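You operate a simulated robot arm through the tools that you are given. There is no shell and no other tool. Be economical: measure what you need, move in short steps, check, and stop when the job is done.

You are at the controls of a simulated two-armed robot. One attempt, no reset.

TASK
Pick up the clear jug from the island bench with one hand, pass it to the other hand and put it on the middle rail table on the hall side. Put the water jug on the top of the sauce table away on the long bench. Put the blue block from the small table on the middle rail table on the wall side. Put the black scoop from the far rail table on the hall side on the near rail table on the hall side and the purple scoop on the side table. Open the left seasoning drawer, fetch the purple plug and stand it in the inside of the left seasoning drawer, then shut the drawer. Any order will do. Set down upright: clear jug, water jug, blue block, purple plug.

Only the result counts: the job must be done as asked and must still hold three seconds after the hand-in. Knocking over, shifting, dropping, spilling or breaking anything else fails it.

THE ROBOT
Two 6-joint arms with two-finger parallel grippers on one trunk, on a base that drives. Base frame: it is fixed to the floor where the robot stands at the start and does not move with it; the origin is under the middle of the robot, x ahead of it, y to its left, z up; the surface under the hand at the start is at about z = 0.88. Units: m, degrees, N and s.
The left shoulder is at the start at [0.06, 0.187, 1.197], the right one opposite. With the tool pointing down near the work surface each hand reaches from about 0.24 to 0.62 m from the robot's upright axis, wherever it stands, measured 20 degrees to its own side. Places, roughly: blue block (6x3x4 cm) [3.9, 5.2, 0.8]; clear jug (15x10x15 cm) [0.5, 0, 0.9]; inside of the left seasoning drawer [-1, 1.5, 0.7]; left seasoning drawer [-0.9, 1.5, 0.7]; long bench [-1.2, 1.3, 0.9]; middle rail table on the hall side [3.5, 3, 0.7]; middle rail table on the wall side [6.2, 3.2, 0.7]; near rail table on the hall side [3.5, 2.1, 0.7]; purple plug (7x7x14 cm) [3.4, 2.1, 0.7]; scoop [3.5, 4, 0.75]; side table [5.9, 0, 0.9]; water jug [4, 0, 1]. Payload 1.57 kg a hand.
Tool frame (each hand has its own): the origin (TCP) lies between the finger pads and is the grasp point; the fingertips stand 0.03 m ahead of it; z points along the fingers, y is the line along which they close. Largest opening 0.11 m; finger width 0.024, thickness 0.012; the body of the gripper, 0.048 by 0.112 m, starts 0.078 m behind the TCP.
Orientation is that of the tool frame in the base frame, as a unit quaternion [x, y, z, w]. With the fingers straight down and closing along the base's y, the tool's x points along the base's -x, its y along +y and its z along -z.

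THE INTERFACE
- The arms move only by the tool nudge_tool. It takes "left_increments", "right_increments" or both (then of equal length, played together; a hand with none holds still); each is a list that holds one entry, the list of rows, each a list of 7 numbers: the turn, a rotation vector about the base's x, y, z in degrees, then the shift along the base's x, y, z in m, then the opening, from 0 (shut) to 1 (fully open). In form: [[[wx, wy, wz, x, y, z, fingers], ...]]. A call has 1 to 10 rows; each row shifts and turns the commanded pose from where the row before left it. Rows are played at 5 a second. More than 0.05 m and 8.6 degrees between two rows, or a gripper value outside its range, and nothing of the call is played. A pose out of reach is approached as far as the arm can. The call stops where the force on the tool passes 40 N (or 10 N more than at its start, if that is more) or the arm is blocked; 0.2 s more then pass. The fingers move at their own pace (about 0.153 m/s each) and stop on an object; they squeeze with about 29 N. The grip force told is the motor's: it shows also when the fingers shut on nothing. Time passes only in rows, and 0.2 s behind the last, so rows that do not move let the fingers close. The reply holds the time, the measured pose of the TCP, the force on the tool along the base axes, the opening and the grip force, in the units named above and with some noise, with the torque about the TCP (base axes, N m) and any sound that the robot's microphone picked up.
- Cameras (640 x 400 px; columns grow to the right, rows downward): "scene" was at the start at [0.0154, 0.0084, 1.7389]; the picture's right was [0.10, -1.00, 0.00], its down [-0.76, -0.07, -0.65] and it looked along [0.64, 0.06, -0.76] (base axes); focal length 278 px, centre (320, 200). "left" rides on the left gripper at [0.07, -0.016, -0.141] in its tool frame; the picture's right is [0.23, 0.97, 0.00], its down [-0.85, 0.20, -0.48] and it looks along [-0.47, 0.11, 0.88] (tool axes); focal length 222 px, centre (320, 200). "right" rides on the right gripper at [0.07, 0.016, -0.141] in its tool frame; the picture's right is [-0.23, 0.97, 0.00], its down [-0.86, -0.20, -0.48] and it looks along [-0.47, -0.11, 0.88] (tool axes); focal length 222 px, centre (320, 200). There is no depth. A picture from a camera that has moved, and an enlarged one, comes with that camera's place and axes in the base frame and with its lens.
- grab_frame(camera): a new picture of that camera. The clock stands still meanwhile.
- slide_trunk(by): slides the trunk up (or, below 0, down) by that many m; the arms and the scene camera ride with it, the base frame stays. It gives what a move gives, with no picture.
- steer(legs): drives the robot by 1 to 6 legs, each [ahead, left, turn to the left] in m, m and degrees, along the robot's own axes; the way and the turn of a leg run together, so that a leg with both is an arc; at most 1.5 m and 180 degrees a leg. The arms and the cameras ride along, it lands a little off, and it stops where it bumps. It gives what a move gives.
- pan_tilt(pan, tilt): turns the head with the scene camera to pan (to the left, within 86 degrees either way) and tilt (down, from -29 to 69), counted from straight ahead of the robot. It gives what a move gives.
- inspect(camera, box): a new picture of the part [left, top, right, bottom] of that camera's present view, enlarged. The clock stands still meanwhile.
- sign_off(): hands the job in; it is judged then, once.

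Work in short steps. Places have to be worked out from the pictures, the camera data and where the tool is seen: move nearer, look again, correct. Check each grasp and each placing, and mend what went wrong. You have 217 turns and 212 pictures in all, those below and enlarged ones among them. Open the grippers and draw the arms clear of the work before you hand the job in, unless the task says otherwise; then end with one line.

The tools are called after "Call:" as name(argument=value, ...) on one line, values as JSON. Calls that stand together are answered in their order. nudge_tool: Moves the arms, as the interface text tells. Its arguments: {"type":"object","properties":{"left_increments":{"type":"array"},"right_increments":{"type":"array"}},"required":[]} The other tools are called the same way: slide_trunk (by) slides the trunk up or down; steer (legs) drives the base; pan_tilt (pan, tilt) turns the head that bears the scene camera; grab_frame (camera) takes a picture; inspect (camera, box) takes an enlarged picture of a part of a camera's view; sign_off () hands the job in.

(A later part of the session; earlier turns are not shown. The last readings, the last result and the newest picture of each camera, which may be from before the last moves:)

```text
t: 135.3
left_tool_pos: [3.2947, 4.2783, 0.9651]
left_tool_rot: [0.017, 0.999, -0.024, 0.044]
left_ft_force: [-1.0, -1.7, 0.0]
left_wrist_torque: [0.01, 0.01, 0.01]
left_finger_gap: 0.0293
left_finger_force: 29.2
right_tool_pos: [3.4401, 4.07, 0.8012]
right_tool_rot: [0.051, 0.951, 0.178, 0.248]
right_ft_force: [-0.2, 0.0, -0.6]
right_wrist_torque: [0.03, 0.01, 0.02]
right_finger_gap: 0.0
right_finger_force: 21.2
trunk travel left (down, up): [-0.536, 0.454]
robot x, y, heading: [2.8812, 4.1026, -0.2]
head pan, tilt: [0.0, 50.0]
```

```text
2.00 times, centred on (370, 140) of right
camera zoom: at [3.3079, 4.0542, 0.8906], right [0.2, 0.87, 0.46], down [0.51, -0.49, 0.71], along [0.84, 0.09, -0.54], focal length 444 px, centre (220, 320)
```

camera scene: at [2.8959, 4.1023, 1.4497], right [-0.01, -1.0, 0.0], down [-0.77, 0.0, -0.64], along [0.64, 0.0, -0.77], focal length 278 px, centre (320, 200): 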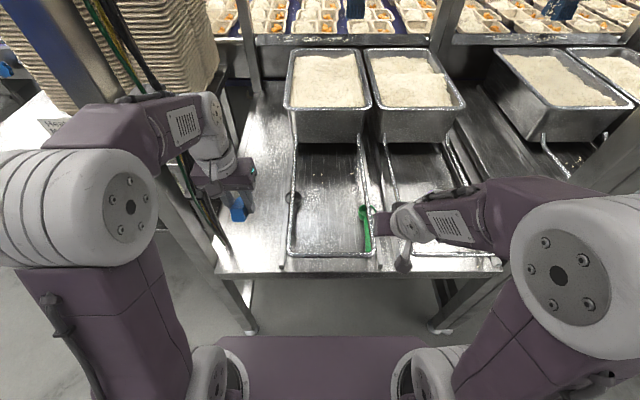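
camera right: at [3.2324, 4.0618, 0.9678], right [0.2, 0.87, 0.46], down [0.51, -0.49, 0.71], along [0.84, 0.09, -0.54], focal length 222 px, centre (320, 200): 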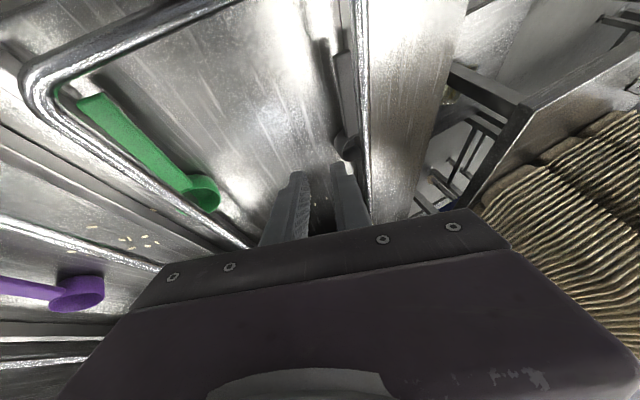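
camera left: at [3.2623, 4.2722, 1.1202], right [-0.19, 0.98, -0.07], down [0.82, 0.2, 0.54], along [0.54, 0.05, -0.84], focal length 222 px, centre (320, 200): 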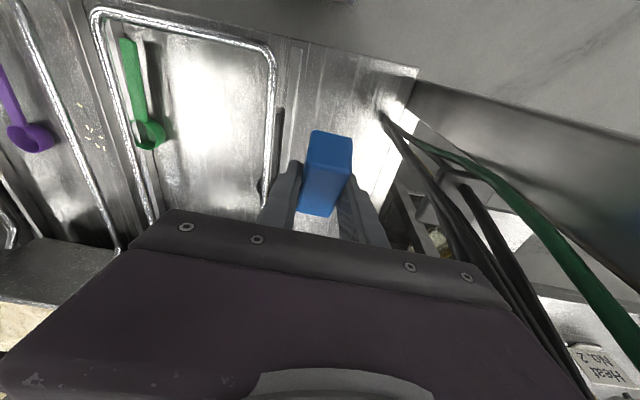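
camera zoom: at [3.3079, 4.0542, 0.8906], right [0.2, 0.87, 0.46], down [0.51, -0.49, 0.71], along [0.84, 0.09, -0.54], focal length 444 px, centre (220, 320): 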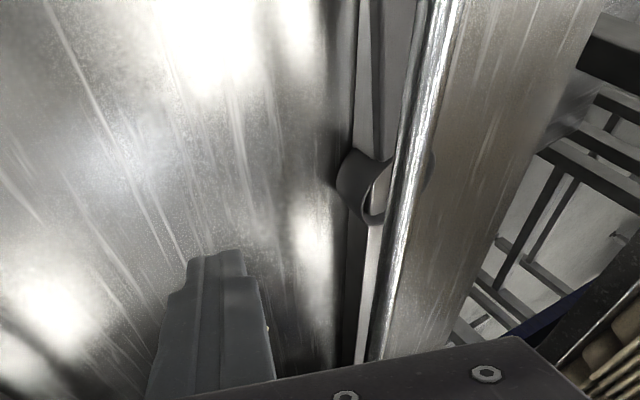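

The scoop now rests on the guide bar on the outer side of the wire with its bowl's left part exposed (left wall y≈4.243). I retract the left hand away from the cables and step the base ahead/left slightly to reach that wall with the right hand.

Call:
nudge_tool(left_increments=[[[0, 0, 0, -0.03, -0.01, 0.01, 0], [0, 0, 0, -0.03, -0.01, 0.01, 0], [0, 0, 0, -0.03, -0.01, 0.01, 0], [0, 0, 0, -0.03, 0, 0.01, 0]]], right_increments=[[[0, 0, 0, -0.02, 0, 0.02, 0.25], [0, 0, 0, -0.02, 0, 0.02, 0.25], [0, 0, 0, 0, 0, 0.02, 0.25], [0, 0, 0, 0, 0, 0, 0.25]]])

Call:
steer(legs=[[0.04, 0.07, 0]])

Call:
grab_frame(camera="scene")

Call:
inspect(camera="scene", box=[260, 160, 380, 260])

```text
t: 136.3
left_tool_pos: [3.1728, 4.249, 1.0037]
left_tool_rot: [0.017, 0.999, -0.024, 0.046]
left_ft_force: [0.7, -0.4, -0.1]
left_wrist_torque: [0.03, -0.02, 0.0]
left_finger_gap: 0.0292
left_finger_force: 29.4
right_tool_pos: [3.3958, 4.0713, 0.8629]
right_tool_rot: [0.049, 0.951, 0.177, 0.248]
right_ft_force: [-0.3, -0.5, 0.6]
right_wrist_torque: [0.0, 0.0, -0.04]
right_finger_gap: 0.0277
right_finger_force: 0.0
trunk travel left (down, up): [-0.536, 0.454]
robot x, y, heading: [2.8832, 4.1009, -0.2]
head pan, tilt: [0.0, 50.0]
```

```text
t: 137.4
left_tool_pos: [3.215, 4.3184, 1.0023]
left_tool_rot: [0.017, 0.999, -0.025, 0.045]
left_ft_force: [-0.5, 1.0, -0.3]
left_wrist_torque: [-0.03, 0.01, -0.01]
left_finger_gap: 0.0293
left_finger_force: 29.5
right_tool_pos: [3.4385, 4.1402, 0.8612]
right_tool_rot: [0.049, 0.951, 0.177, 0.248]
right_ft_force: [1.2, -0.1, -0.2]
right_wrist_torque: [-0.04, -0.01, 0.03]
right_finger_gap: 0.0275
right_finger_force: 0.0
trunk travel left (down, up): [-0.536, 0.454]
robot x, y, heading: [2.919, 4.1729, -0.5]
head pan, tilt: [0.0, 50.0]
```

```text
123 pictures are left
camera scene: at [2.9369, 4.1727, 1.4497], right [-0.01, -1.0, 0.0], down [-0.77, 0.0, -0.64], along [0.64, -0.01, -0.77], focal length 278 px, centre (320, 200)
```

scene: 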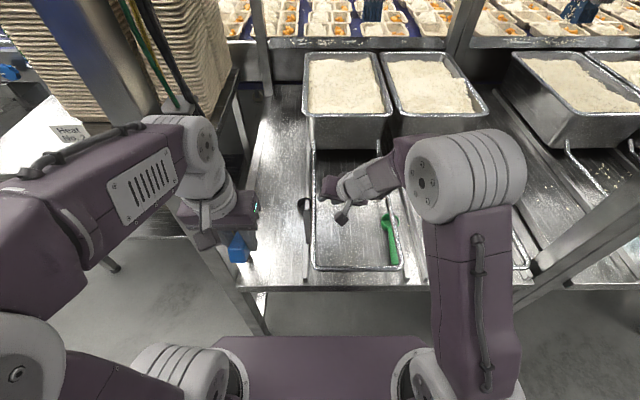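

```text
4.00 times, centred on (320, 210) of scene
camera zoom: at [2.9369, 4.1727, 1.4497], right [-0.01, -1.0, 0.0], down [-0.77, 0.0, -0.64], along [0.64, -0.01, -0.77], focal length 1112 px, centre (320, 160)
```

zoom: 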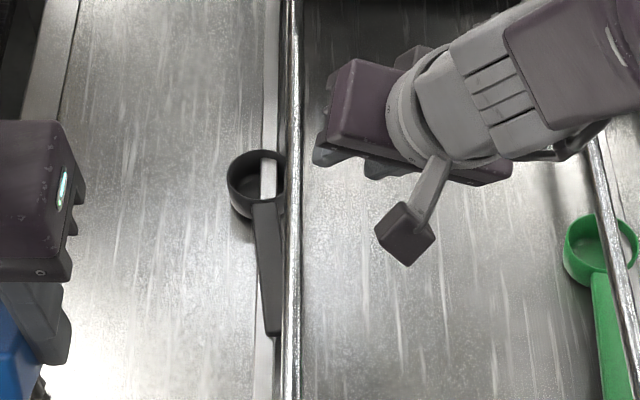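

I'll pinch the exposed left wall (y≈4.243, x≈3.502) from above. First level the roll and hover over it.

Call:
nudge_tool(right_increments=[[[-8, 0, 0, 0.0, 0.02, 0.01, 0.25], [-8, 0, 0, 0.0, 0.02, 0.01, 0.25], [0, 0, 0, 0.024, 0.03, -0.02, 0.25], [0, 0, 0, 0.024, 0.029, -0.02, 0.25]]])

Call:
grab_frame(camera="right")

Call:
inspect(camera="scene", box=[240, 140, 360, 240])

```text
t: 138.4
left_tool_pos: [3.2155, 4.3187, 1.0027]
left_tool_rot: [0.016, 0.999, -0.024, 0.044]
left_ft_force: [0.1, 0.4, 0.0]
left_wrist_torque: [-0.01, -0.04, -0.01]
left_finger_gap: 0.0292
left_finger_force: 29.3
right_tool_pos: [3.4773, 4.2188, 0.8257]
right_tool_rot: [0.03, 0.965, 0.126, 0.228]
right_ft_force: [0.3, 1.0, -0.4]
right_wrist_torque: [0.02, 0.0, -0.03]
right_finger_gap: 0.0272
right_finger_force: 0.1
right hand out of reach, approached as far as the arm can: row 1, 2
trunk travel left (down, up): [-0.536, 0.454]
robot x, y, heading: [2.9204, 4.1724, -0.4]
head pan, tilt: [0.0, 50.0]
```

```text
121 pictures are left
camera right: at [3.3516, 4.2105, 0.9212], right [0.2, 0.92, 0.35], down [0.55, -0.4, 0.73], along [0.81, 0.04, -0.59], focal length 222 px, centre (320, 200)
```

right: 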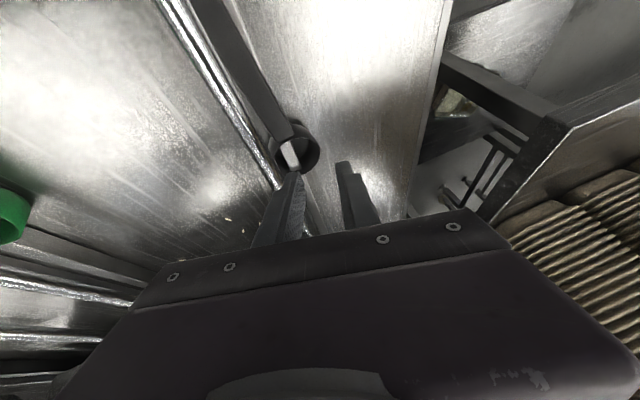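

```text
4.00 times, centred on (300, 190) of scene
camera zoom: at [2.937, 4.1724, 1.4497], right [-0.01, -1.0, 0.0], down [-0.77, 0.0, -0.64], along [0.64, 0.0, -0.77], focal length 1112 px, centre (400, 240)
```

zoom: 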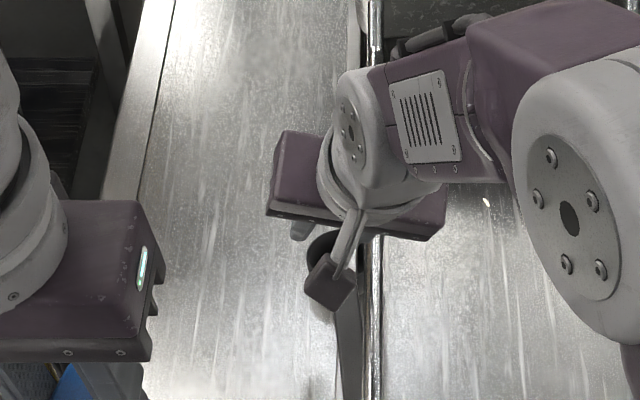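

Good view; zoom in on the bowl, handle and wire.

Call:
inspect(camera="right", box=[200, 40, 400, 220])

```text
2.22 times, centred on (300, 130) of right
camera zoom: at [3.3516, 4.2105, 0.9212], right [0.2, 0.92, 0.35], down [0.55, -0.4, 0.73], along [0.81, 0.04, -0.59], focal length 494 px, centre (364, 356)
```

zoom: 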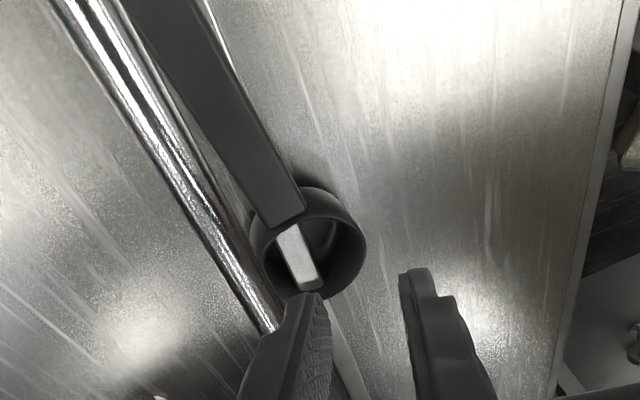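

The bowl is fully visible; its right wall lies between the fingertips. Descend onto it.

Call:
nudge_tool(right_increments=[[[0, 0, 0, 0.0093, 0.0168, -0.022, 0.25], [0, 0, 0, 0, 0, -0.025, 0.25]]])

Call:
inspect(camera="right", box=[200, 40, 400, 220])

```text
t: 139.0
left_tool_pos: [3.2151, 4.3181, 1.0034]
left_tool_rot: [0.017, 0.999, -0.025, 0.044]
left_ft_force: [0.1, 0.7, -0.3]
left_wrist_torque: [-0.02, -0.02, 0.0]
left_finger_gap: 0.0292
left_finger_force: 28.7
right_tool_pos: [3.4866, 4.2362, 0.7791]
right_tool_rot: [0.029, 0.965, 0.128, 0.229]
right_ft_force: [0.0, 0.1, -0.2]
right_wrist_torque: [0.02, 0.0, -0.03]
right_finger_gap: 0.0275
right_finger_force: 0.1
trunk travel left (down, up): [-0.536, 0.454]
robot x, y, heading: [2.9239, 4.1709, -0.4]
head pan, tilt: [0.0, 50.0]
```

```text
2.22 times, centred on (300, 130) of right
camera zoom: at [3.3606, 4.227, 0.8744], right [0.2, 0.91, 0.35], down [0.55, -0.4, 0.73], along [0.81, 0.05, -0.58], focal length 494 px, centre (364, 356)
```

zoom: 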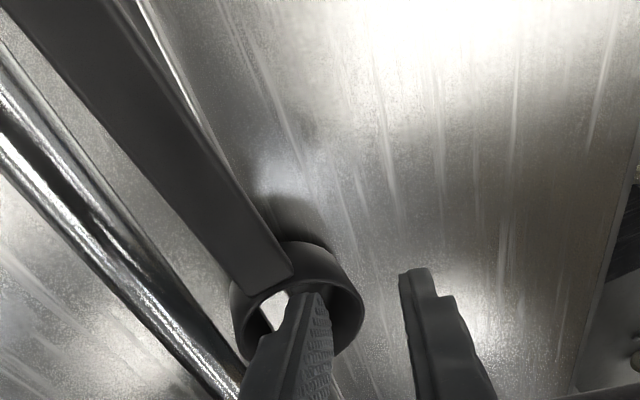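

Inner finger over the interior, wall in between. Go down 2.3 cm and close.

Call:
nudge_tool(right_increments=[[[0, 0, 0, 0, 0, -0.012, 0.25], [0, 0, 0, 0, 0, -0.011, 0.25]]])

Call:
inspect(camera="right", box=[200, 40, 400, 220])

```text
t: 139.6
left_tool_pos: [3.212, 4.3183, 1.0051]
left_tool_rot: [0.017, 0.999, -0.024, 0.046]
left_ft_force: [0.1, 0.1, -0.9]
left_wrist_torque: [0.0, 0.0, 0.0]
left_finger_gap: 0.0292
left_finger_force: 29.1
right_tool_pos: [3.4881, 4.2376, 0.7627]
right_tool_rot: [0.028, 0.963, 0.131, 0.236]
right_ft_force: [-3.6, -3.6, 35.3]
right_wrist_torque: [-0.59, -0.07, -0.06]
right_finger_gap: 0.0225
right_finger_force: 0.0
trunk travel left (down, up): [-0.536, 0.454]
robot x, y, heading: [2.9208, 4.1738, -0.2]
head pan, tilt: [0.0, 50.0]
```

```text
2.22 times, centred on (300, 130) of right
camera zoom: at [3.3607, 4.2278, 0.8563], right [0.2, 0.91, 0.36], down [0.54, -0.4, 0.74], along [0.82, 0.05, -0.57], focal length 494 px, centre (364, 356)
```

zoom: 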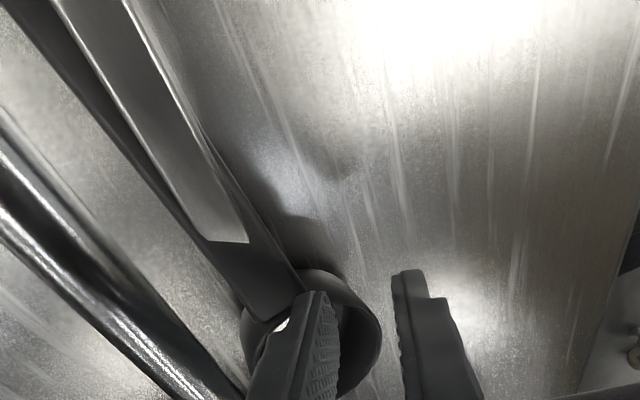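

The inner finger is inside the bowl and pressing on the bar below. Raise 6 mm and close.

Call:
nudge_tool(right_increments=[[[0, 0, 0, 0, 0, 0.01, 0.25], [0, 0, 0, 0, 0, 0, 0.1], [0, 0, 0, 0, 0, 0, 0], [0, 0, 0, 0, 0, 0, 0]]])

Call:
inspect(camera="right", box=[200, 40, 400, 220])

```text
t: 140.6
left_tool_pos: [3.2148, 4.3189, 1.0035]
left_tool_rot: [0.017, 0.999, -0.024, 0.045]
left_ft_force: [0.4, -0.4, -0.4]
left_wrist_torque: [-0.01, -0.04, 0.0]
left_finger_gap: 0.0292
left_finger_force: 28.4
right_tool_pos: [3.4871, 4.2362, 0.7653]
right_tool_rot: [0.029, 0.965, 0.127, 0.227]
right_ft_force: [0.8, -0.3, -0.5]
right_wrist_torque: [0.02, 0.0, 0.0]
right_finger_gap: 0.0
right_finger_force: 21.1
trunk travel left (down, up): [-0.536, 0.454]
robot x, y, heading: [2.9216, 4.1739, -0.4]
head pan, tilt: [0.0, 50.0]
```

```text
2.22 times, centred on (300, 130) of right
camera zoom: at [3.3608, 4.228, 0.8606], right [0.2, 0.92, 0.35], down [0.55, -0.4, 0.73], along [0.81, 0.05, -0.59], focal length 494 px, centre (364, 356)
```

zoom: 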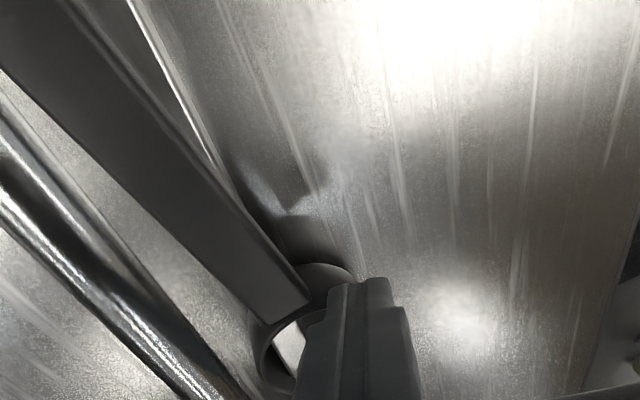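

The fingers shut on nothing again; the bowl's rim doesn't hold. Raise and check the new pose – the handle may now be grippable.

Call:
nudge_tool(right_increments=[[[0, 0, 0, 0, 0, 0.03, 0], [0, 0, 0, -0.02, -0.02, 0.03, 0.3], [0, 0, 0, -0.03, -0.03, 0.02, 0.3], [0, 0, 0, -0.03, -0.03, 0.0, 0.3]]])

Call:
inspect(camera="scene", box=[240, 150, 360, 250])

Call:
inspect(camera="right", box=[220, 0, 440, 220])

```text
t: 141.6
left_tool_pos: [3.2137, 4.3168, 1.003]
left_tool_rot: [0.017, 0.999, -0.024, 0.045]
left_ft_force: [-1.0, 0.6, -0.4]
left_wrist_torque: [0.04, 0.0, 0.01]
left_finger_gap: 0.0294
left_finger_force: 28.7
right_tool_pos: [3.405, 4.154, 0.8473]
right_tool_rot: [0.029, 0.965, 0.127, 0.227]
right_ft_force: [-0.3, 0.0, 0.2]
right_wrist_torque: [0.02, -0.04, -0.02]
right_finger_gap: 0.0328
right_finger_force: 0.1
trunk travel left (down, up): [-0.536, 0.454]
robot x, y, heading: [2.9232, 4.1722, -0.4]
head pan, tilt: [0.0, 50.0]
```

```text
4.00 times, centred on (300, 200) of scene
camera zoom: at [2.9355, 4.1707, 1.4497], right [-0.01, -1.0, 0.0], down [-0.77, 0.01, -0.64], along [0.64, 0.0, -0.77], focal length 1112 px, centre (400, 200)
```

zoom: 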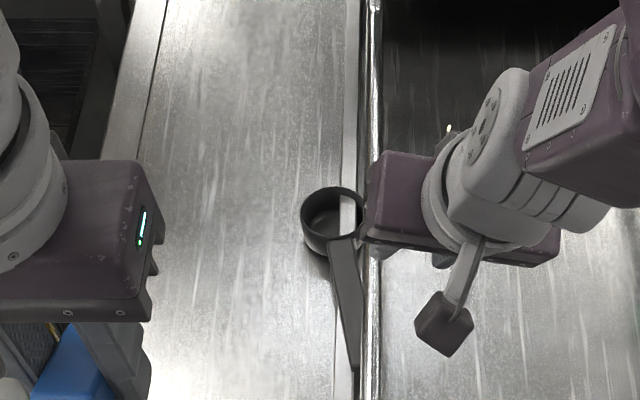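

```text
1.82 times, centred on (330, 110) of right
camera zoom: at [3.2788, 4.1455, 0.9427], right [0.2, 0.92, 0.35], down [0.55, -0.4, 0.73], along [0.81, 0.05, -0.58], focal length 404 px, centre (302, 364)
```

zoom: 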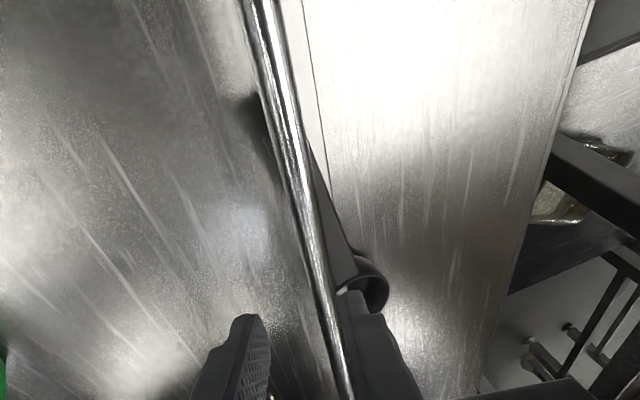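

The scoop moved another centimetre outward. The outer finger had been above the rim (tool roll). I'll use closed fingers inside the bowl to drag it 5–6 cm onto the flat strip, clear of the wire and bar.

Call:
nudge_tool(right_increments=[[[0, 0, 0, 0.03, 0.022, 0, 0], [0, 0, 0, 0.03, 0.022, -0.01, 0], [0, 0, 0, 0.0245, 0.019, -0.037, 0]]])

Call:
inspect(camera="right", box=[200, 40, 400, 220])

```text
t: 142.4
left_tool_pos: [3.2164, 4.319, 1.0032]
left_tool_rot: [0.017, 0.999, -0.024, 0.043]
left_ft_force: [0.7, -0.2, -0.7]
left_wrist_torque: [-0.03, 0.04, 0.02]
left_finger_gap: 0.0293
left_finger_force: 29.6
right_tool_pos: [3.4921, 4.2184, 0.7975]
right_tool_rot: [0.028, 0.965, 0.127, 0.227]
right_ft_force: [0.4, 0.1, 0.1]
right_wrist_torque: [-0.01, 0.02, -0.02]
right_finger_gap: 0.0
right_finger_force: 21.3
trunk travel left (down, up): [-0.536, 0.454]
robot x, y, heading: [2.9184, 4.1695, -0.3]
head pan, tilt: [0.0, 50.0]
```

```text
2.22 times, centred on (300, 130) of right
camera zoom: at [3.365, 4.2102, 0.8931], right [0.2, 0.92, 0.35], down [0.55, -0.4, 0.73], along [0.81, 0.04, -0.59], focal length 494 px, centre (364, 356)
```

zoom: 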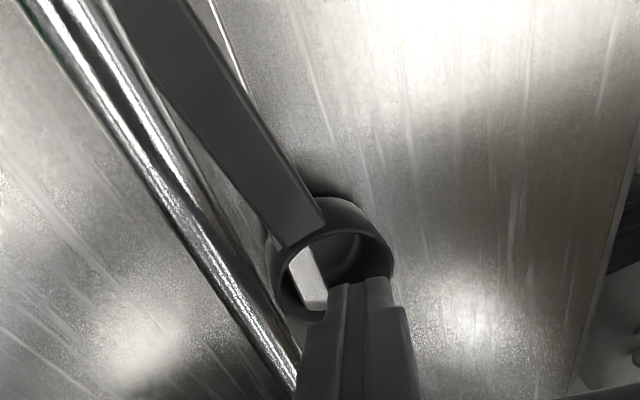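

Descend straight into the bowl, then drag +y.

Call:
nudge_tool(right_increments=[[[0, 0, 0, 0, 0, -0.02, 0], [0, 0, 0, 0, 0, -0.016, 0], [0, 0, 0, 0, 0.015, 0.002, 0], [0, 0, 0, 0, 0.015, 0, 0], [0, 0, 0, 0, 0.015, 0, 0], [0, 0, 0, 0, 0.015, 0, 0]]])

Call:
inspect(camera="right", box=[160, 20, 400, 240])

Call:
inspect(camera="scene", box=[240, 150, 360, 250])

```text
t: 143.8
left_tool_pos: [3.215, 4.3192, 1.0032]
left_tool_rot: [0.017, 0.999, -0.025, 0.044]
left_ft_force: [0.9, -0.6, -1.0]
left_wrist_torque: [-0.02, 0.0, 0.02]
left_finger_gap: 0.0295
left_finger_force: 29.1
right_tool_pos: [3.4913, 4.2815, 0.7649]
right_tool_rot: [0.03, 0.965, 0.127, 0.228]
right_ft_force: [0.6, 1.0, 0.2]
right_wrist_torque: [0.06, 0.03, 0.01]
right_finger_gap: 0.0
right_finger_force: 21.6
trunk travel left (down, up): [-0.536, 0.454]
robot x, y, heading: [2.918, 4.1711, -0.3]
head pan, tilt: [0.0, 50.0]
```

```text
1.82 times, centred on (280, 130) of right
camera zoom: at [3.3651, 4.2725, 0.8608], right [0.2, 0.92, 0.35], down [0.55, -0.4, 0.73], along [0.81, 0.04, -0.59], focal length 404 px, centre (393, 327)
```

zoom: 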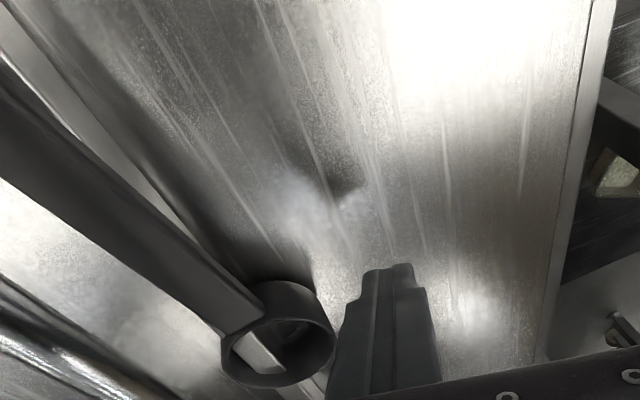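

```text
4.00 times, centred on (300, 200) of scene
camera zoom: at [2.9363, 4.172, 1.4497], right [-0.01, -1.0, 0.0], down [-0.77, 0.0, -0.64], along [0.64, 0.0, -0.77], focal length 1112 px, centre (400, 200)
```

zoom: 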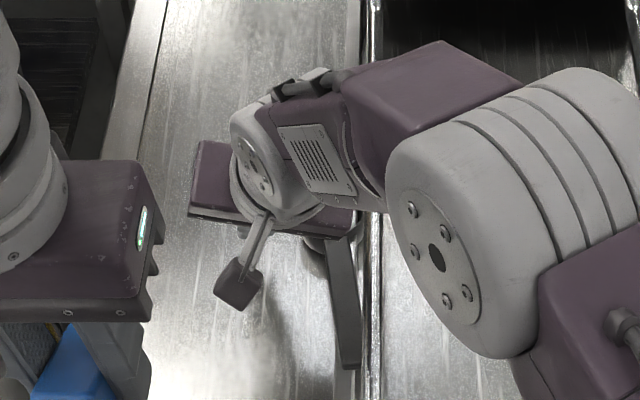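

The closed tips slid over the rim. Better: open wide and use only the lower (-y) finger deep in the bowl to drag it. Raise, open and look.

Call:
nudge_tool(right_increments=[[[0, 0, 0, 0, 0, 0.04, 0.2], [0, 0, 0, 0, 0, 0.01, 0.8], [0, 0, 0, 0, 0, 0, 0.8]]])

Call:
inspect(camera="right", box=[160, 20, 460, 240])

```text
t: 144.6
left_tool_pos: [3.2144, 4.318, 1.0031]
left_tool_rot: [0.017, 0.999, -0.025, 0.044]
left_ft_force: [-0.7, -0.1, -0.4]
left_wrist_torque: [-0.01, -0.01, 0.05]
left_finger_gap: 0.0291
left_finger_force: 29.3
right_tool_pos: [3.4901, 4.2818, 0.8132]
right_tool_rot: [0.029, 0.965, 0.126, 0.228]
right_ft_force: [0.1, -0.3, -0.2]
right_wrist_torque: [0.01, 0.0, -0.01]
right_finger_gap: 0.0878
right_finger_force: 0.1
trunk travel left (down, up): [-0.536, 0.454]
robot x, y, heading: [2.9206, 4.171, -0.7]
head pan, tilt: [0.0, 50.0]
```

```text
1.82 times, centred on (310, 130) of right
camera zoom: at [3.3644, 4.2723, 0.9098], right [0.2, 0.92, 0.35], down [0.55, -0.4, 0.73], along [0.81, 0.05, -0.58], focal length 404 px, centre (338, 327)
```

zoom: 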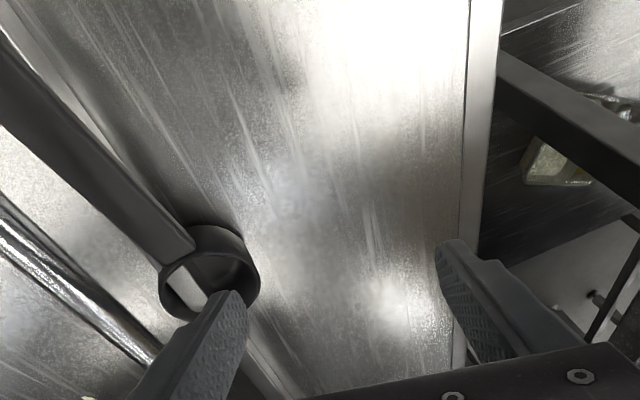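

The lower finger is above the bowl's interior. Descend 5.5 cm and drag +y 5 cm.

Call:
nudge_tool(right_increments=[[[0, 0, 0, 0.01, 0.0, -0.02, 0.8], [0, 0, 0, 0, 0, -0.02, 0.8], [0, 0, 0, 0, 0, -0.013, 0.8]]])

Call:
inspect(camera="right", box=[160, 20, 460, 240])

```text
t: 145.4
left_tool_pos: [3.214, 4.3188, 1.0027]
left_tool_rot: [0.017, 0.998, -0.025, 0.046]
left_ft_force: [0.9, 0.1, -1.4]
left_wrist_torque: [0.02, -0.01, -0.02]
left_finger_gap: 0.0293
left_finger_force: 29.4
right_tool_pos: [3.4978, 4.2805, 0.7587]
right_tool_rot: [0.03, 0.966, 0.124, 0.226]
right_ft_force: [0.0, 0.1, -0.1]
right_wrist_torque: [-0.03, 0.02, -0.02]
right_finger_gap: 0.0884
right_finger_force: 0.1
trunk travel left (down, up): [-0.536, 0.454]
robot x, y, heading: [2.9204, 4.1734, -0.4]
head pan, tilt: [0.0, 50.0]
```

```text
1.82 times, centred on (310, 130) of right
camera zoom: at [3.3725, 4.272, 0.8546], right [0.2, 0.92, 0.35], down [0.55, -0.4, 0.73], along [0.81, 0.04, -0.59], focal length 404 px, centre (338, 327)
```

zoom: 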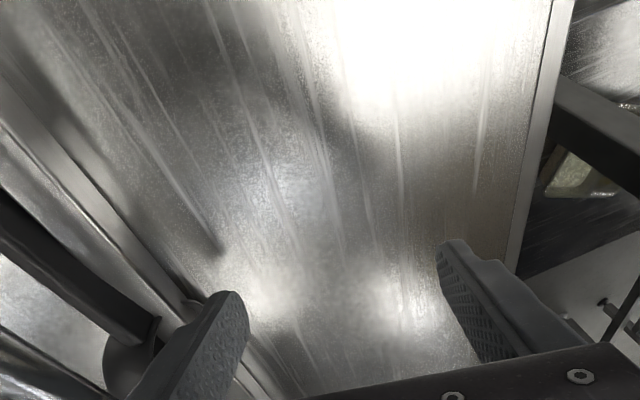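

The finger came down outside and pushed the scoop back off the bar. Raise and look again.

Call:
nudge_tool(right_increments=[[[0, 0, 0, 0, 0, 0.04, 0.8], [0, 0, 0, -0.03, -0.02, 0.03, 0.8], [0, 0, 0, -0.03, -0.04, 0, 0.8], [0, 0, 0, 0, -0.04, 0, 0.8]]])

Call:
inspect(camera="right", box=[200, 20, 420, 200])

Call:
inspect(camera="scene", box=[240, 150, 360, 250])

```text
t: 146.4
left_tool_pos: [3.2143, 4.3169, 1.0035]
left_tool_rot: [0.016, 0.999, -0.025, 0.044]
left_ft_force: [0.5, 0.4, -0.8]
left_wrist_torque: [0.01, 0.03, -0.03]
left_finger_gap: 0.0291
left_finger_force: 29.2
right_tool_pos: [3.4424, 4.1801, 0.8327]
right_tool_rot: [0.029, 0.965, 0.127, 0.229]
right_ft_force: [-0.7, -0.8, 0.2]
right_wrist_torque: [0.02, 0.02, 0.0]
right_finger_gap: 0.0881
right_finger_force: 0.1
trunk travel left (down, up): [-0.536, 0.454]
robot x, y, heading: [2.9261, 4.168, -0.2]
head pan, tilt: [0.0, 50.0]
```

```text
2.22 times, centred on (310, 110) of right
camera zoom: at [3.316, 4.1714, 0.9283], right [0.2, 0.91, 0.35], down [0.55, -0.4, 0.73], along [0.81, 0.05, -0.58], focal length 494 px, centre (342, 400)
```

zoom: 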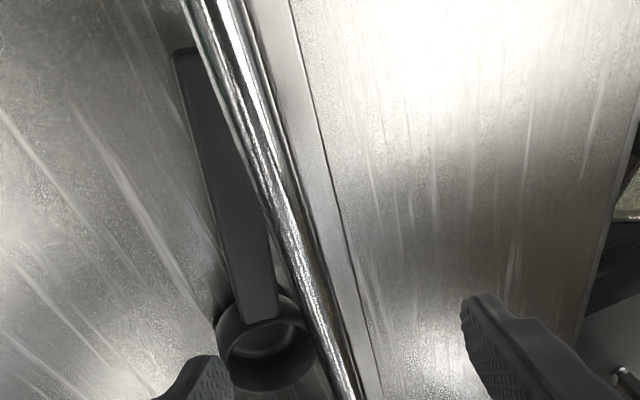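

```text
4.00 times, centred on (300, 200) of scene
camera zoom: at [2.9366, 4.1704, 1.4497], right [-0.01, -1.0, 0.0], down [-0.77, 0.01, -0.64], along [0.64, 0.0, -0.77], focal length 1112 px, centre (400, 200)
```

zoom: 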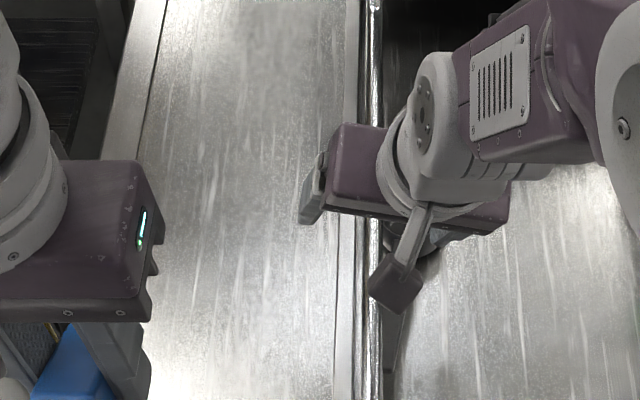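

The scoop now lies flat inside the loop, clear of the bar with the bowl centred near (3.515, 4.158). I'll pinch its -y wall (y≈4.13). Hover first.

Call:
nudge_tool(right_increments=[[[0, 0, 0, 0.02, -0.02, -0.01, 0.25], [0, 0, 0, 0.02, -0.02, -0.015, 0.22], [0, 0, 0, 0.019, -0.015, -0.018, 0.22]]])

Call:
inspect(camera="right", box=[200, 40, 420, 220])

```text
t: 147.2
left_tool_pos: [3.2149, 4.3165, 1.004]
left_tool_rot: [0.017, 0.999, -0.024, 0.044]
left_ft_force: [0.6, 0.2, -0.3]
left_wrist_torque: [-0.01, 0.0, -0.01]
left_finger_gap: 0.0294
left_finger_force: 28.3
right_tool_pos: [3.5008, 4.1247, 0.7879]
right_tool_rot: [0.03, 0.965, 0.127, 0.227]
right_ft_force: [0.1, 0.4, -0.3]
right_wrist_torque: [0.01, -0.01, -0.02]
right_finger_gap: 0.0242
right_finger_force: 0.0
trunk travel left (down, up): [-0.536, 0.454]
robot x, y, heading: [2.9211, 4.1678, -0.4]
head pan, tilt: [0.0, 50.0]
```

```text
2.22 times, centred on (310, 130) of right
camera zoom: at [3.3743, 4.1156, 0.8841], right [0.2, 0.91, 0.35], down [0.55, -0.4, 0.73], along [0.81, 0.05, -0.59], focal length 494 px, centre (342, 356)
```

zoom: 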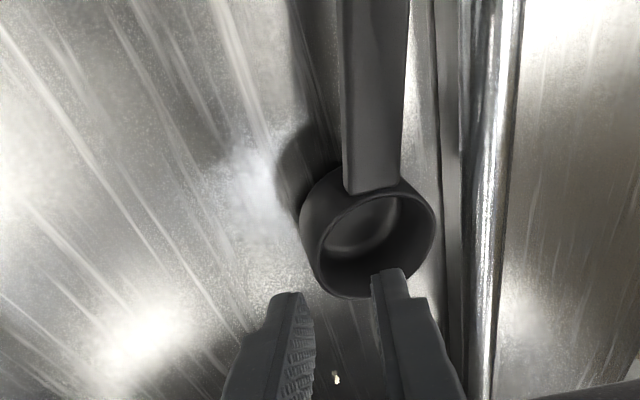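

Clear view: bowl centre ≈ (3.508, 4.155), left wall y≈4.133. Descend so the wall is between the tips.

Call:
nudge_tool(right_increments=[[[0, 0, 0, -0.006, 0.001, -0.02, 0.24], [0, 0, 0, 0, 0, -0.02, 0.24], [0, 0, 0, 0, 0, -0.007, 0.24]]])

Call:
inspect(camera="right", box=[200, 40, 420, 220])

```text
t: 148.0
left_tool_pos: [3.2127, 4.3186, 1.0047]
left_tool_rot: [0.017, 0.999, -0.024, 0.045]
left_ft_force: [1.5, 0.1, -0.4]
left_wrist_torque: [0.01, 0.02, -0.01]
left_finger_gap: 0.0292
left_finger_force: 29.0
right_tool_pos: [3.497, 4.1254, 0.7508]
right_tool_rot: [0.03, 0.962, 0.129, 0.237]
right_ft_force: [-7.1, -3.0, 29.1]
right_wrist_torque: [0.68, 0.02, -0.05]
right_finger_gap: 0.0318
right_finger_force: 3.2
trunk travel left (down, up): [-0.536, 0.454]
robot x, y, heading: [2.9204, 4.1738, -0.5]
head pan, tilt: [0.0, 50.0]
stopped in row 3 (right hand): the force on the tool passed its limit at 43 N (the readings are from after the stop); the commanded pose is now the measured one
```

```text
2.22 times, centred on (310, 130) of right
camera zoom: at [3.3697, 4.1169, 0.8451], right [0.2, 0.91, 0.36], down [0.53, -0.41, 0.74], along [0.82, 0.04, -0.57], focal length 494 px, centre (342, 356)
```

zoom: 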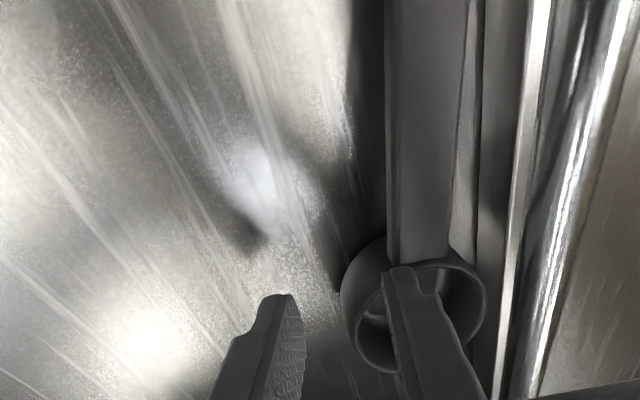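

Inner finger is in the bowl on its (shallow) floor; the outer finger is lower beside the wall. Ease up 2 mm and close.

Call:
nudge_tool(right_increments=[[[0, 0, 0, 0, 0, 0.001, 0.15], [0, 0, 0, 0, 0, 0, 0], [0, 0, 0, 0, 0, 0, 0], [0, 0, 0, 0, 0, 0, 0]]])

Call:
inspect(camera="right", box=[200, 40, 420, 220])

```text
t: 148.5
left_tool_pos: [3.2129, 4.3185, 1.0052]
left_tool_rot: [0.017, 0.999, -0.024, 0.045]
left_ft_force: [-0.1, -0.1, -0.3]
left_wrist_torque: [0.0, 0.01, 0.03]
left_finger_gap: 0.0295
left_finger_force: 29.3
right_tool_pos: [3.499, 4.1282, 0.7545]
right_tool_rot: [0.03, 0.962, 0.131, 0.239]
right_ft_force: [-8.6, -1.8, 23.5]
right_wrist_torque: [0.34, 0.07, 0.15]
right_finger_gap: 0.0002
right_finger_force: 21.3
trunk travel left (down, up): [-0.536, 0.454]
robot x, y, heading: [2.9197, 4.1672, -0.5]
head pan, tilt: [0.0, 50.0]
stopped in row 2 (right hand): the force on the tool passed its limit at 48 N (the readings are from after the stop); the commanded pose is now the measured one
```

```text
2.22 times, centred on (310, 130) of right
camera zoom: at [3.3697, 4.1183, 0.8475], right [0.2, 0.91, 0.36], down [0.53, -0.41, 0.74], along [0.82, 0.05, -0.57], focal length 494 px, centre (342, 356)
```

zoom: 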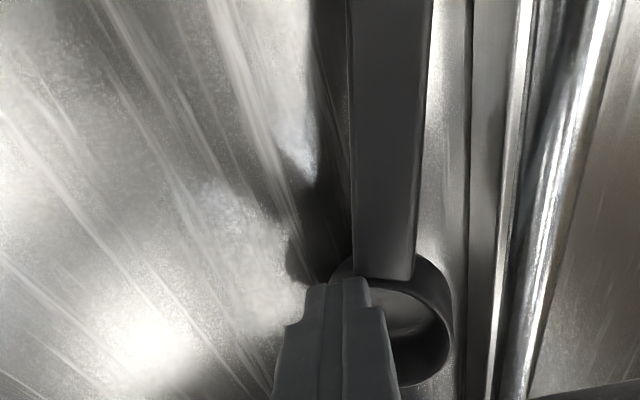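

Pinching the rim doesn't work, but the scoop shifts. I'll press closed fingertips into the bowl centre and drag it -y, away from the wire, so the handle can be gripped normally.

Call:
nudge_tool(right_increments=[[[0, 0, 0, 0, 0, 0.025, 0], [0, 0, 0, 0.003, 0.024, 0, 0], [0, 0, 0, 0, 0, -0.02, 0], [0, 0, 0, 0, 0, -0.008, 0]]])

Call:
inspect(camera="right", box=[200, 40, 420, 220])

```text
t: 149.6
left_tool_pos: [3.2126, 4.3182, 1.0033]
left_tool_rot: [0.018, 0.999, -0.024, 0.044]
left_ft_force: [-0.7, 0.4, -0.6]
left_wrist_torque: [0.0, -0.01, -0.01]
left_finger_gap: 0.0292
left_finger_force: 29.4
right_tool_pos: [3.5078, 4.1535, 0.7585]
right_tool_rot: [0.03, 0.959, 0.132, 0.248]
right_ft_force: [-3.0, 2.9, 23.0]
right_wrist_torque: [0.25, 0.05, -0.04]
right_finger_gap: 0.0001
right_finger_force: 21.9
trunk travel left (down, up): [-0.536, 0.454]
robot x, y, heading: [2.9202, 4.1729, -0.5]
head pan, tilt: [0.0, 50.0]
stopped in row 4 (right hand): the force on the tool passed its limit at 44 N (the readings are from after the stop); the commanded pose is now the measured one
```

```text
2.22 times, centred on (310, 130) of right
camera zoom: at [3.3782, 4.1439, 0.8486], right [0.19, 0.91, 0.37], down [0.52, -0.41, 0.75], along [0.83, 0.05, -0.55], focal length 494 px, centre (342, 356)
```

zoom: 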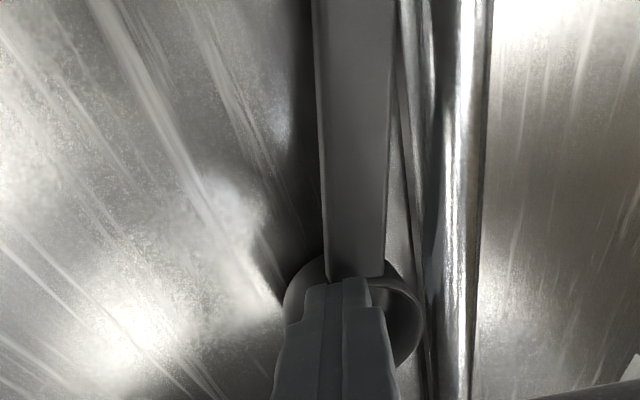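

Pressing with ~23 N on the bowl. Drag -y 4.5 cm.

Call:
nudge_tool(right_increments=[[[0, 0, 0, 0, -0.012, 0, 0], [0, 0, 0, 0, -0.012, 0, 0], [0, 0, 0, 0, -0.012, 0, 0], [0, 0, 0, 0, -0.012, 0, 0]]])

Call:
inspect(camera="right", box=[200, 40, 460, 240])

```text
t: 150.6
left_tool_pos: [3.2134, 4.3172, 1.0041]
left_tool_rot: [0.017, 0.999, -0.023, 0.044]
left_ft_force: [-0.5, 0.4, -0.3]
left_wrist_torque: [0.0, -0.04, 0.02]
left_finger_gap: 0.0292
left_finger_force: 28.9
right_tool_pos: [3.5073, 4.1039, 0.7527]
right_tool_rot: [0.03, 0.961, 0.131, 0.241]
right_ft_force: [1.4, 0.2, -0.4]
right_wrist_torque: [0.04, 0.02, 0.02]
right_finger_gap: 0.0
right_finger_force: 21.1
trunk travel left (down, up): [-0.536, 0.454]
robot x, y, heading: [2.9205, 4.1693, -0.4]
head pan, tilt: [0.0, 50.0]
```

```text
2.00 times, centred on (330, 140) of right
camera zoom: at [3.378, 4.0952, 0.8455], right [0.19, 0.91, 0.36], down [0.53, -0.41, 0.74], along [0.83, 0.05, -0.56], focal length 444 px, centre (300, 320)
```

zoom: 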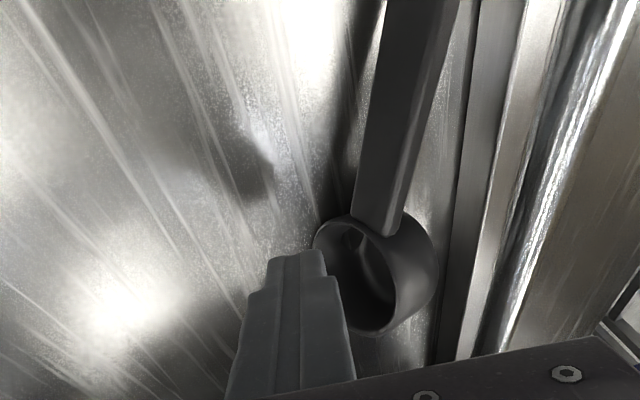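

The bowl moved outwards by ~1 cm more. One more press-and-drag from the bowl centre.

Call:
nudge_tool(right_increments=[[[0, 0, 0, 0, 0, 0.03, 0], [0, 0, 0, 0.01, 0.035, 0, 0], [0, 0, 0, 0, 0, -0.02, 0], [0, 0, 0, 0, 0, -0.009, 0]]])

Call:
inspect(camera="right", box=[200, 40, 460, 240])

Call:
nudge_tool(right_increments=[[[0, 0, 0, 0, -0.012, 0, 0], [0, 0, 0, 0, -0.012, 0, 0], [0, 0, 0, 0, -0.012, 0, 0], [0, 0, 0, 0, -0.012, 0, 0]]])

Call:
inspect(camera="right", box=[200, 40, 460, 240])

```text
t: 151.4
left_tool_pos: [3.2131, 4.3169, 1.004]
left_tool_rot: [0.018, 0.999, -0.024, 0.044]
left_ft_force: [-0.1, 0.0, -0.7]
left_wrist_torque: [0.02, 0.04, 0.0]
left_finger_gap: 0.0293
left_finger_force: 29.0
right_tool_pos: [3.5219, 4.1381, 0.7768]
right_tool_rot: [0.03, 0.957, 0.133, 0.254]
right_ft_force: [-5.0, -1.0, 16.9]
right_wrist_torque: [0.09, -0.02, 0.07]
right_finger_gap: 0.0
right_finger_force: 21.8
trunk travel left (down, up): [-0.536, 0.454]
robot x, y, heading: [2.9216, 4.1706, -0.4]
head pan, tilt: [0.0, 50.0]
stopped in row 4 (right hand): the force on the tool passed its limit at 47 N (the readings are from after the stop); the commanded pose is now the measured one
```

```text
2.00 times, centred on (330, 140) of right
camera zoom: at [3.3905, 4.1299, 0.8656], right [0.19, 0.91, 0.37], down [0.51, -0.41, 0.75], along [0.84, 0.05, -0.54], focal length 444 px, centre (300, 320)
```

zoom: 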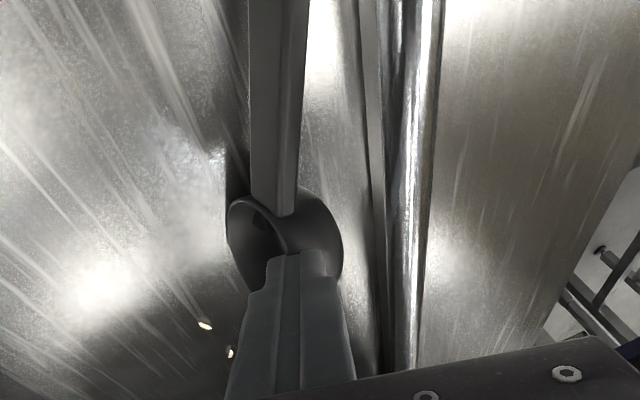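

```text
t: 152.4
left_tool_pos: [3.2144, 4.3184, 1.0036]
left_tool_rot: [0.018, 0.999, -0.024, 0.044]
left_ft_force: [0.3, -0.7, -0.1]
left_wrist_torque: [-0.02, 0.02, 0.0]
left_finger_gap: 0.0293
left_finger_force: 29.1
right_tool_pos: [3.5225, 4.0908, 0.7731]
right_tool_rot: [0.03, 0.958, 0.133, 0.251]
right_ft_force: [-0.4, 0.3, 0.4]
right_wrist_torque: [0.0, 0.01, 0.0]
right_finger_gap: 0.0002
right_finger_force: 21.0
trunk travel left (down, up): [-0.536, 0.454]
robot x, y, heading: [2.918, 4.1734, -0.2]
head pan, tilt: [0.0, 50.0]
```

```text
2.00 times, centred on (330, 140) of right
camera zoom: at [3.3912, 4.0826, 0.8629], right [0.19, 0.91, 0.37], down [0.51, -0.41, 0.75], along [0.84, 0.05, -0.55], focal length 444 px, centre (300, 320)
```

zoom: 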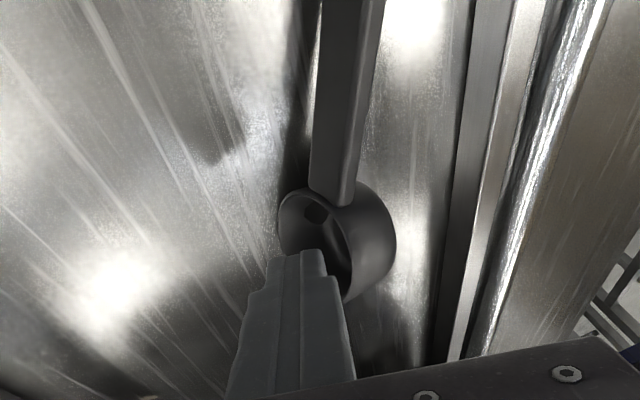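

The scoop now lies on its side, well clear of the wire. Go above the handle near (3.455, 4.137) with the fingers open.

Call:
nudge_tool(right_increments=[[[0, 0, 0, -0.01, 0, 0.04, 0.2], [0, 0, 0, -0.033, 0.021, 0, 0.45], [0, 0, 0, -0.032, 0.022, 0, 0.45]]])

Call:
inspect(camera="right", box=[200, 40, 460, 240])

Call:
inspect(camera="scene", box=[260, 150, 380, 250])

```text
t: 153.2
left_tool_pos: [3.2147, 4.3182, 1.0037]
left_tool_rot: [0.018, 0.999, -0.025, 0.045]
left_ft_force: [0.9, -0.6, -0.2]
left_wrist_torque: [-0.01, -0.03, -0.02]
left_finger_gap: 0.0292
left_finger_force: 29.3
right_tool_pos: [3.4433, 4.1353, 0.8136]
right_tool_rot: [0.03, 0.959, 0.132, 0.251]
right_ft_force: [0.3, 0.4, -0.4]
right_wrist_torque: [-0.01, -0.02, 0.0]
right_finger_gap: 0.0493
right_finger_force: 0.1
trunk travel left (down, up): [-0.536, 0.454]
robot x, y, heading: [2.9217, 4.1699, -0.3]
head pan, tilt: [0.0, 50.0]
```

```text
2.00 times, centred on (330, 140) of right
camera zoom: at [3.3136, 4.126, 0.9034], right [0.19, 0.91, 0.37], down [0.51, -0.41, 0.75], along [0.84, 0.05, -0.55], focal length 444 px, centre (300, 320)
```

zoom: 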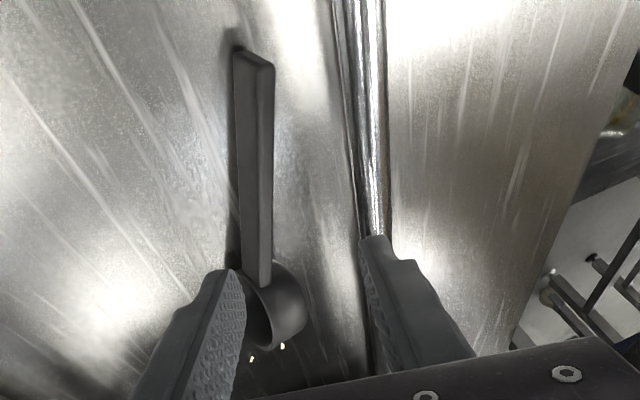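

```text
4.00 times, centred on (320, 200) of scene
camera zoom: at [2.9351, 4.172, 1.4497], right [-0.01, -1.0, 0.0], down [-0.77, 0.01, -0.64], along [0.64, -0.01, -0.77], focal length 1112 px, centre (320, 200)
```

zoom: 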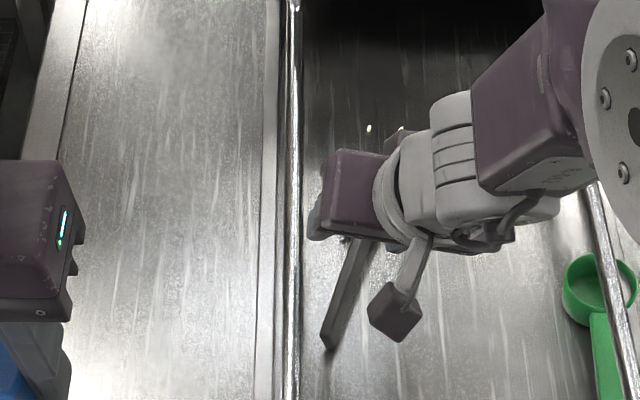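

Handle runs from (3.40, 4.159) to (3.505, 4.132), clear of the wire. Yaw the tool -14° to match and descend around the handle at x≈3.465.

Call:
nudge_tool(right_increments=[[[0, 0, -7, 0.007, 0.004, 0, 0.4], [0, 0, -7, 0.007, 0.003, -0.01, 0.4], [0, 0, 0, 0, 0, -0.025, 0.4], [0, 0, 0, 0, 0, -0.02, 0.4]]])

Call:
inspect(camera="right", box=[200, 40, 460, 240])

```text
t: 154.2
left_tool_pos: [3.2157, 4.3169, 1.0025]
left_tool_rot: [0.017, 0.999, -0.024, 0.045]
left_ft_force: [-0.2, -0.3, -0.8]
left_wrist_torque: [0.01, 0.0, 0.0]
left_finger_gap: 0.0293
left_finger_force: 28.7
right_tool_pos: [3.4564, 4.1375, 0.7701]
right_tool_rot: [0.147, 0.947, 0.1, 0.266]
right_ft_force: [-0.6, -0.4, -0.6]
right_wrist_torque: [-0.01, 0.01, -0.01]
right_finger_gap: 0.0441
right_finger_force: 0.0
right hand out of reach, approached as far as the arm can: row 2, 3
trunk travel left (down, up): [-0.536, 0.454]
robot x, y, heading: [2.921, 4.172, -0.5]
head pan, tilt: [0.0, 50.0]
```

```text
2.00 times, centred on (330, 140) of right
camera zoom: at [3.3275, 4.1606, 0.8598], right [0.4, 0.84, 0.37], down [0.4, -0.52, 0.75], along [0.82, -0.16, -0.55], focal length 444 px, centre (300, 320)
```

zoom: 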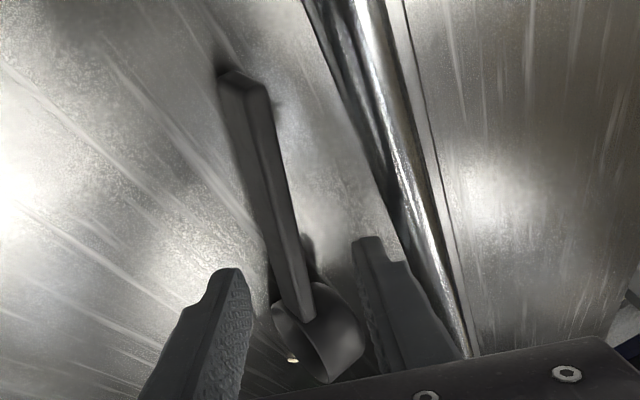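

The handle is between the fingers. Lower 1.8 cm and close.

Call:
nudge_tool(right_increments=[[[0, 0, 0, 0, 0, -0.01, 0.4], [0, 0, 0, 0, 0, -0.01, 0.4], [0, 0, 0, 0, 0, 0, 0.2], [0, 0, 0, 0, 0, 0, 0], [0, 0, 0, 0, 0, 0, 0], [0, 0, 0, 0, 0, 0, 0]]])

Call:
inspect(camera="right", box=[200, 40, 460, 240])

```text
t: 155.6
left_tool_pos: [3.214, 4.318, 1.0036]
left_tool_rot: [0.017, 0.999, -0.025, 0.043]
left_ft_force: [0.3, -0.3, -0.8]
left_wrist_torque: [0.02, 0.0, 0.01]
left_finger_gap: 0.0293
left_finger_force: 29.2
right_tool_pos: [3.4551, 4.1385, 0.7522]
right_tool_rot: [0.147, 0.947, 0.102, 0.267]
right_ft_force: [1.4, 3.1, 10.4]
right_wrist_torque: [0.29, 0.04, -0.03]
right_finger_gap: 0.0089
right_finger_force: 27.3
trunk travel left (down, up): [-0.536, 0.454]
robot x, y, heading: [2.922, 4.1733, -0.5]
head pan, tilt: [0.0, 50.0]
```

```text
2.00 times, centred on (330, 140) of right
camera zoom: at [3.3262, 4.1606, 0.8404], right [0.4, 0.84, 0.37], down [0.4, -0.53, 0.75], along [0.82, -0.16, -0.54], focal length 444 px, centre (300, 320)
```

zoom: 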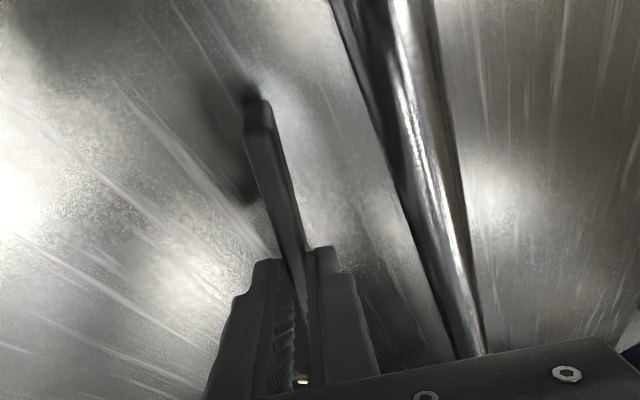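

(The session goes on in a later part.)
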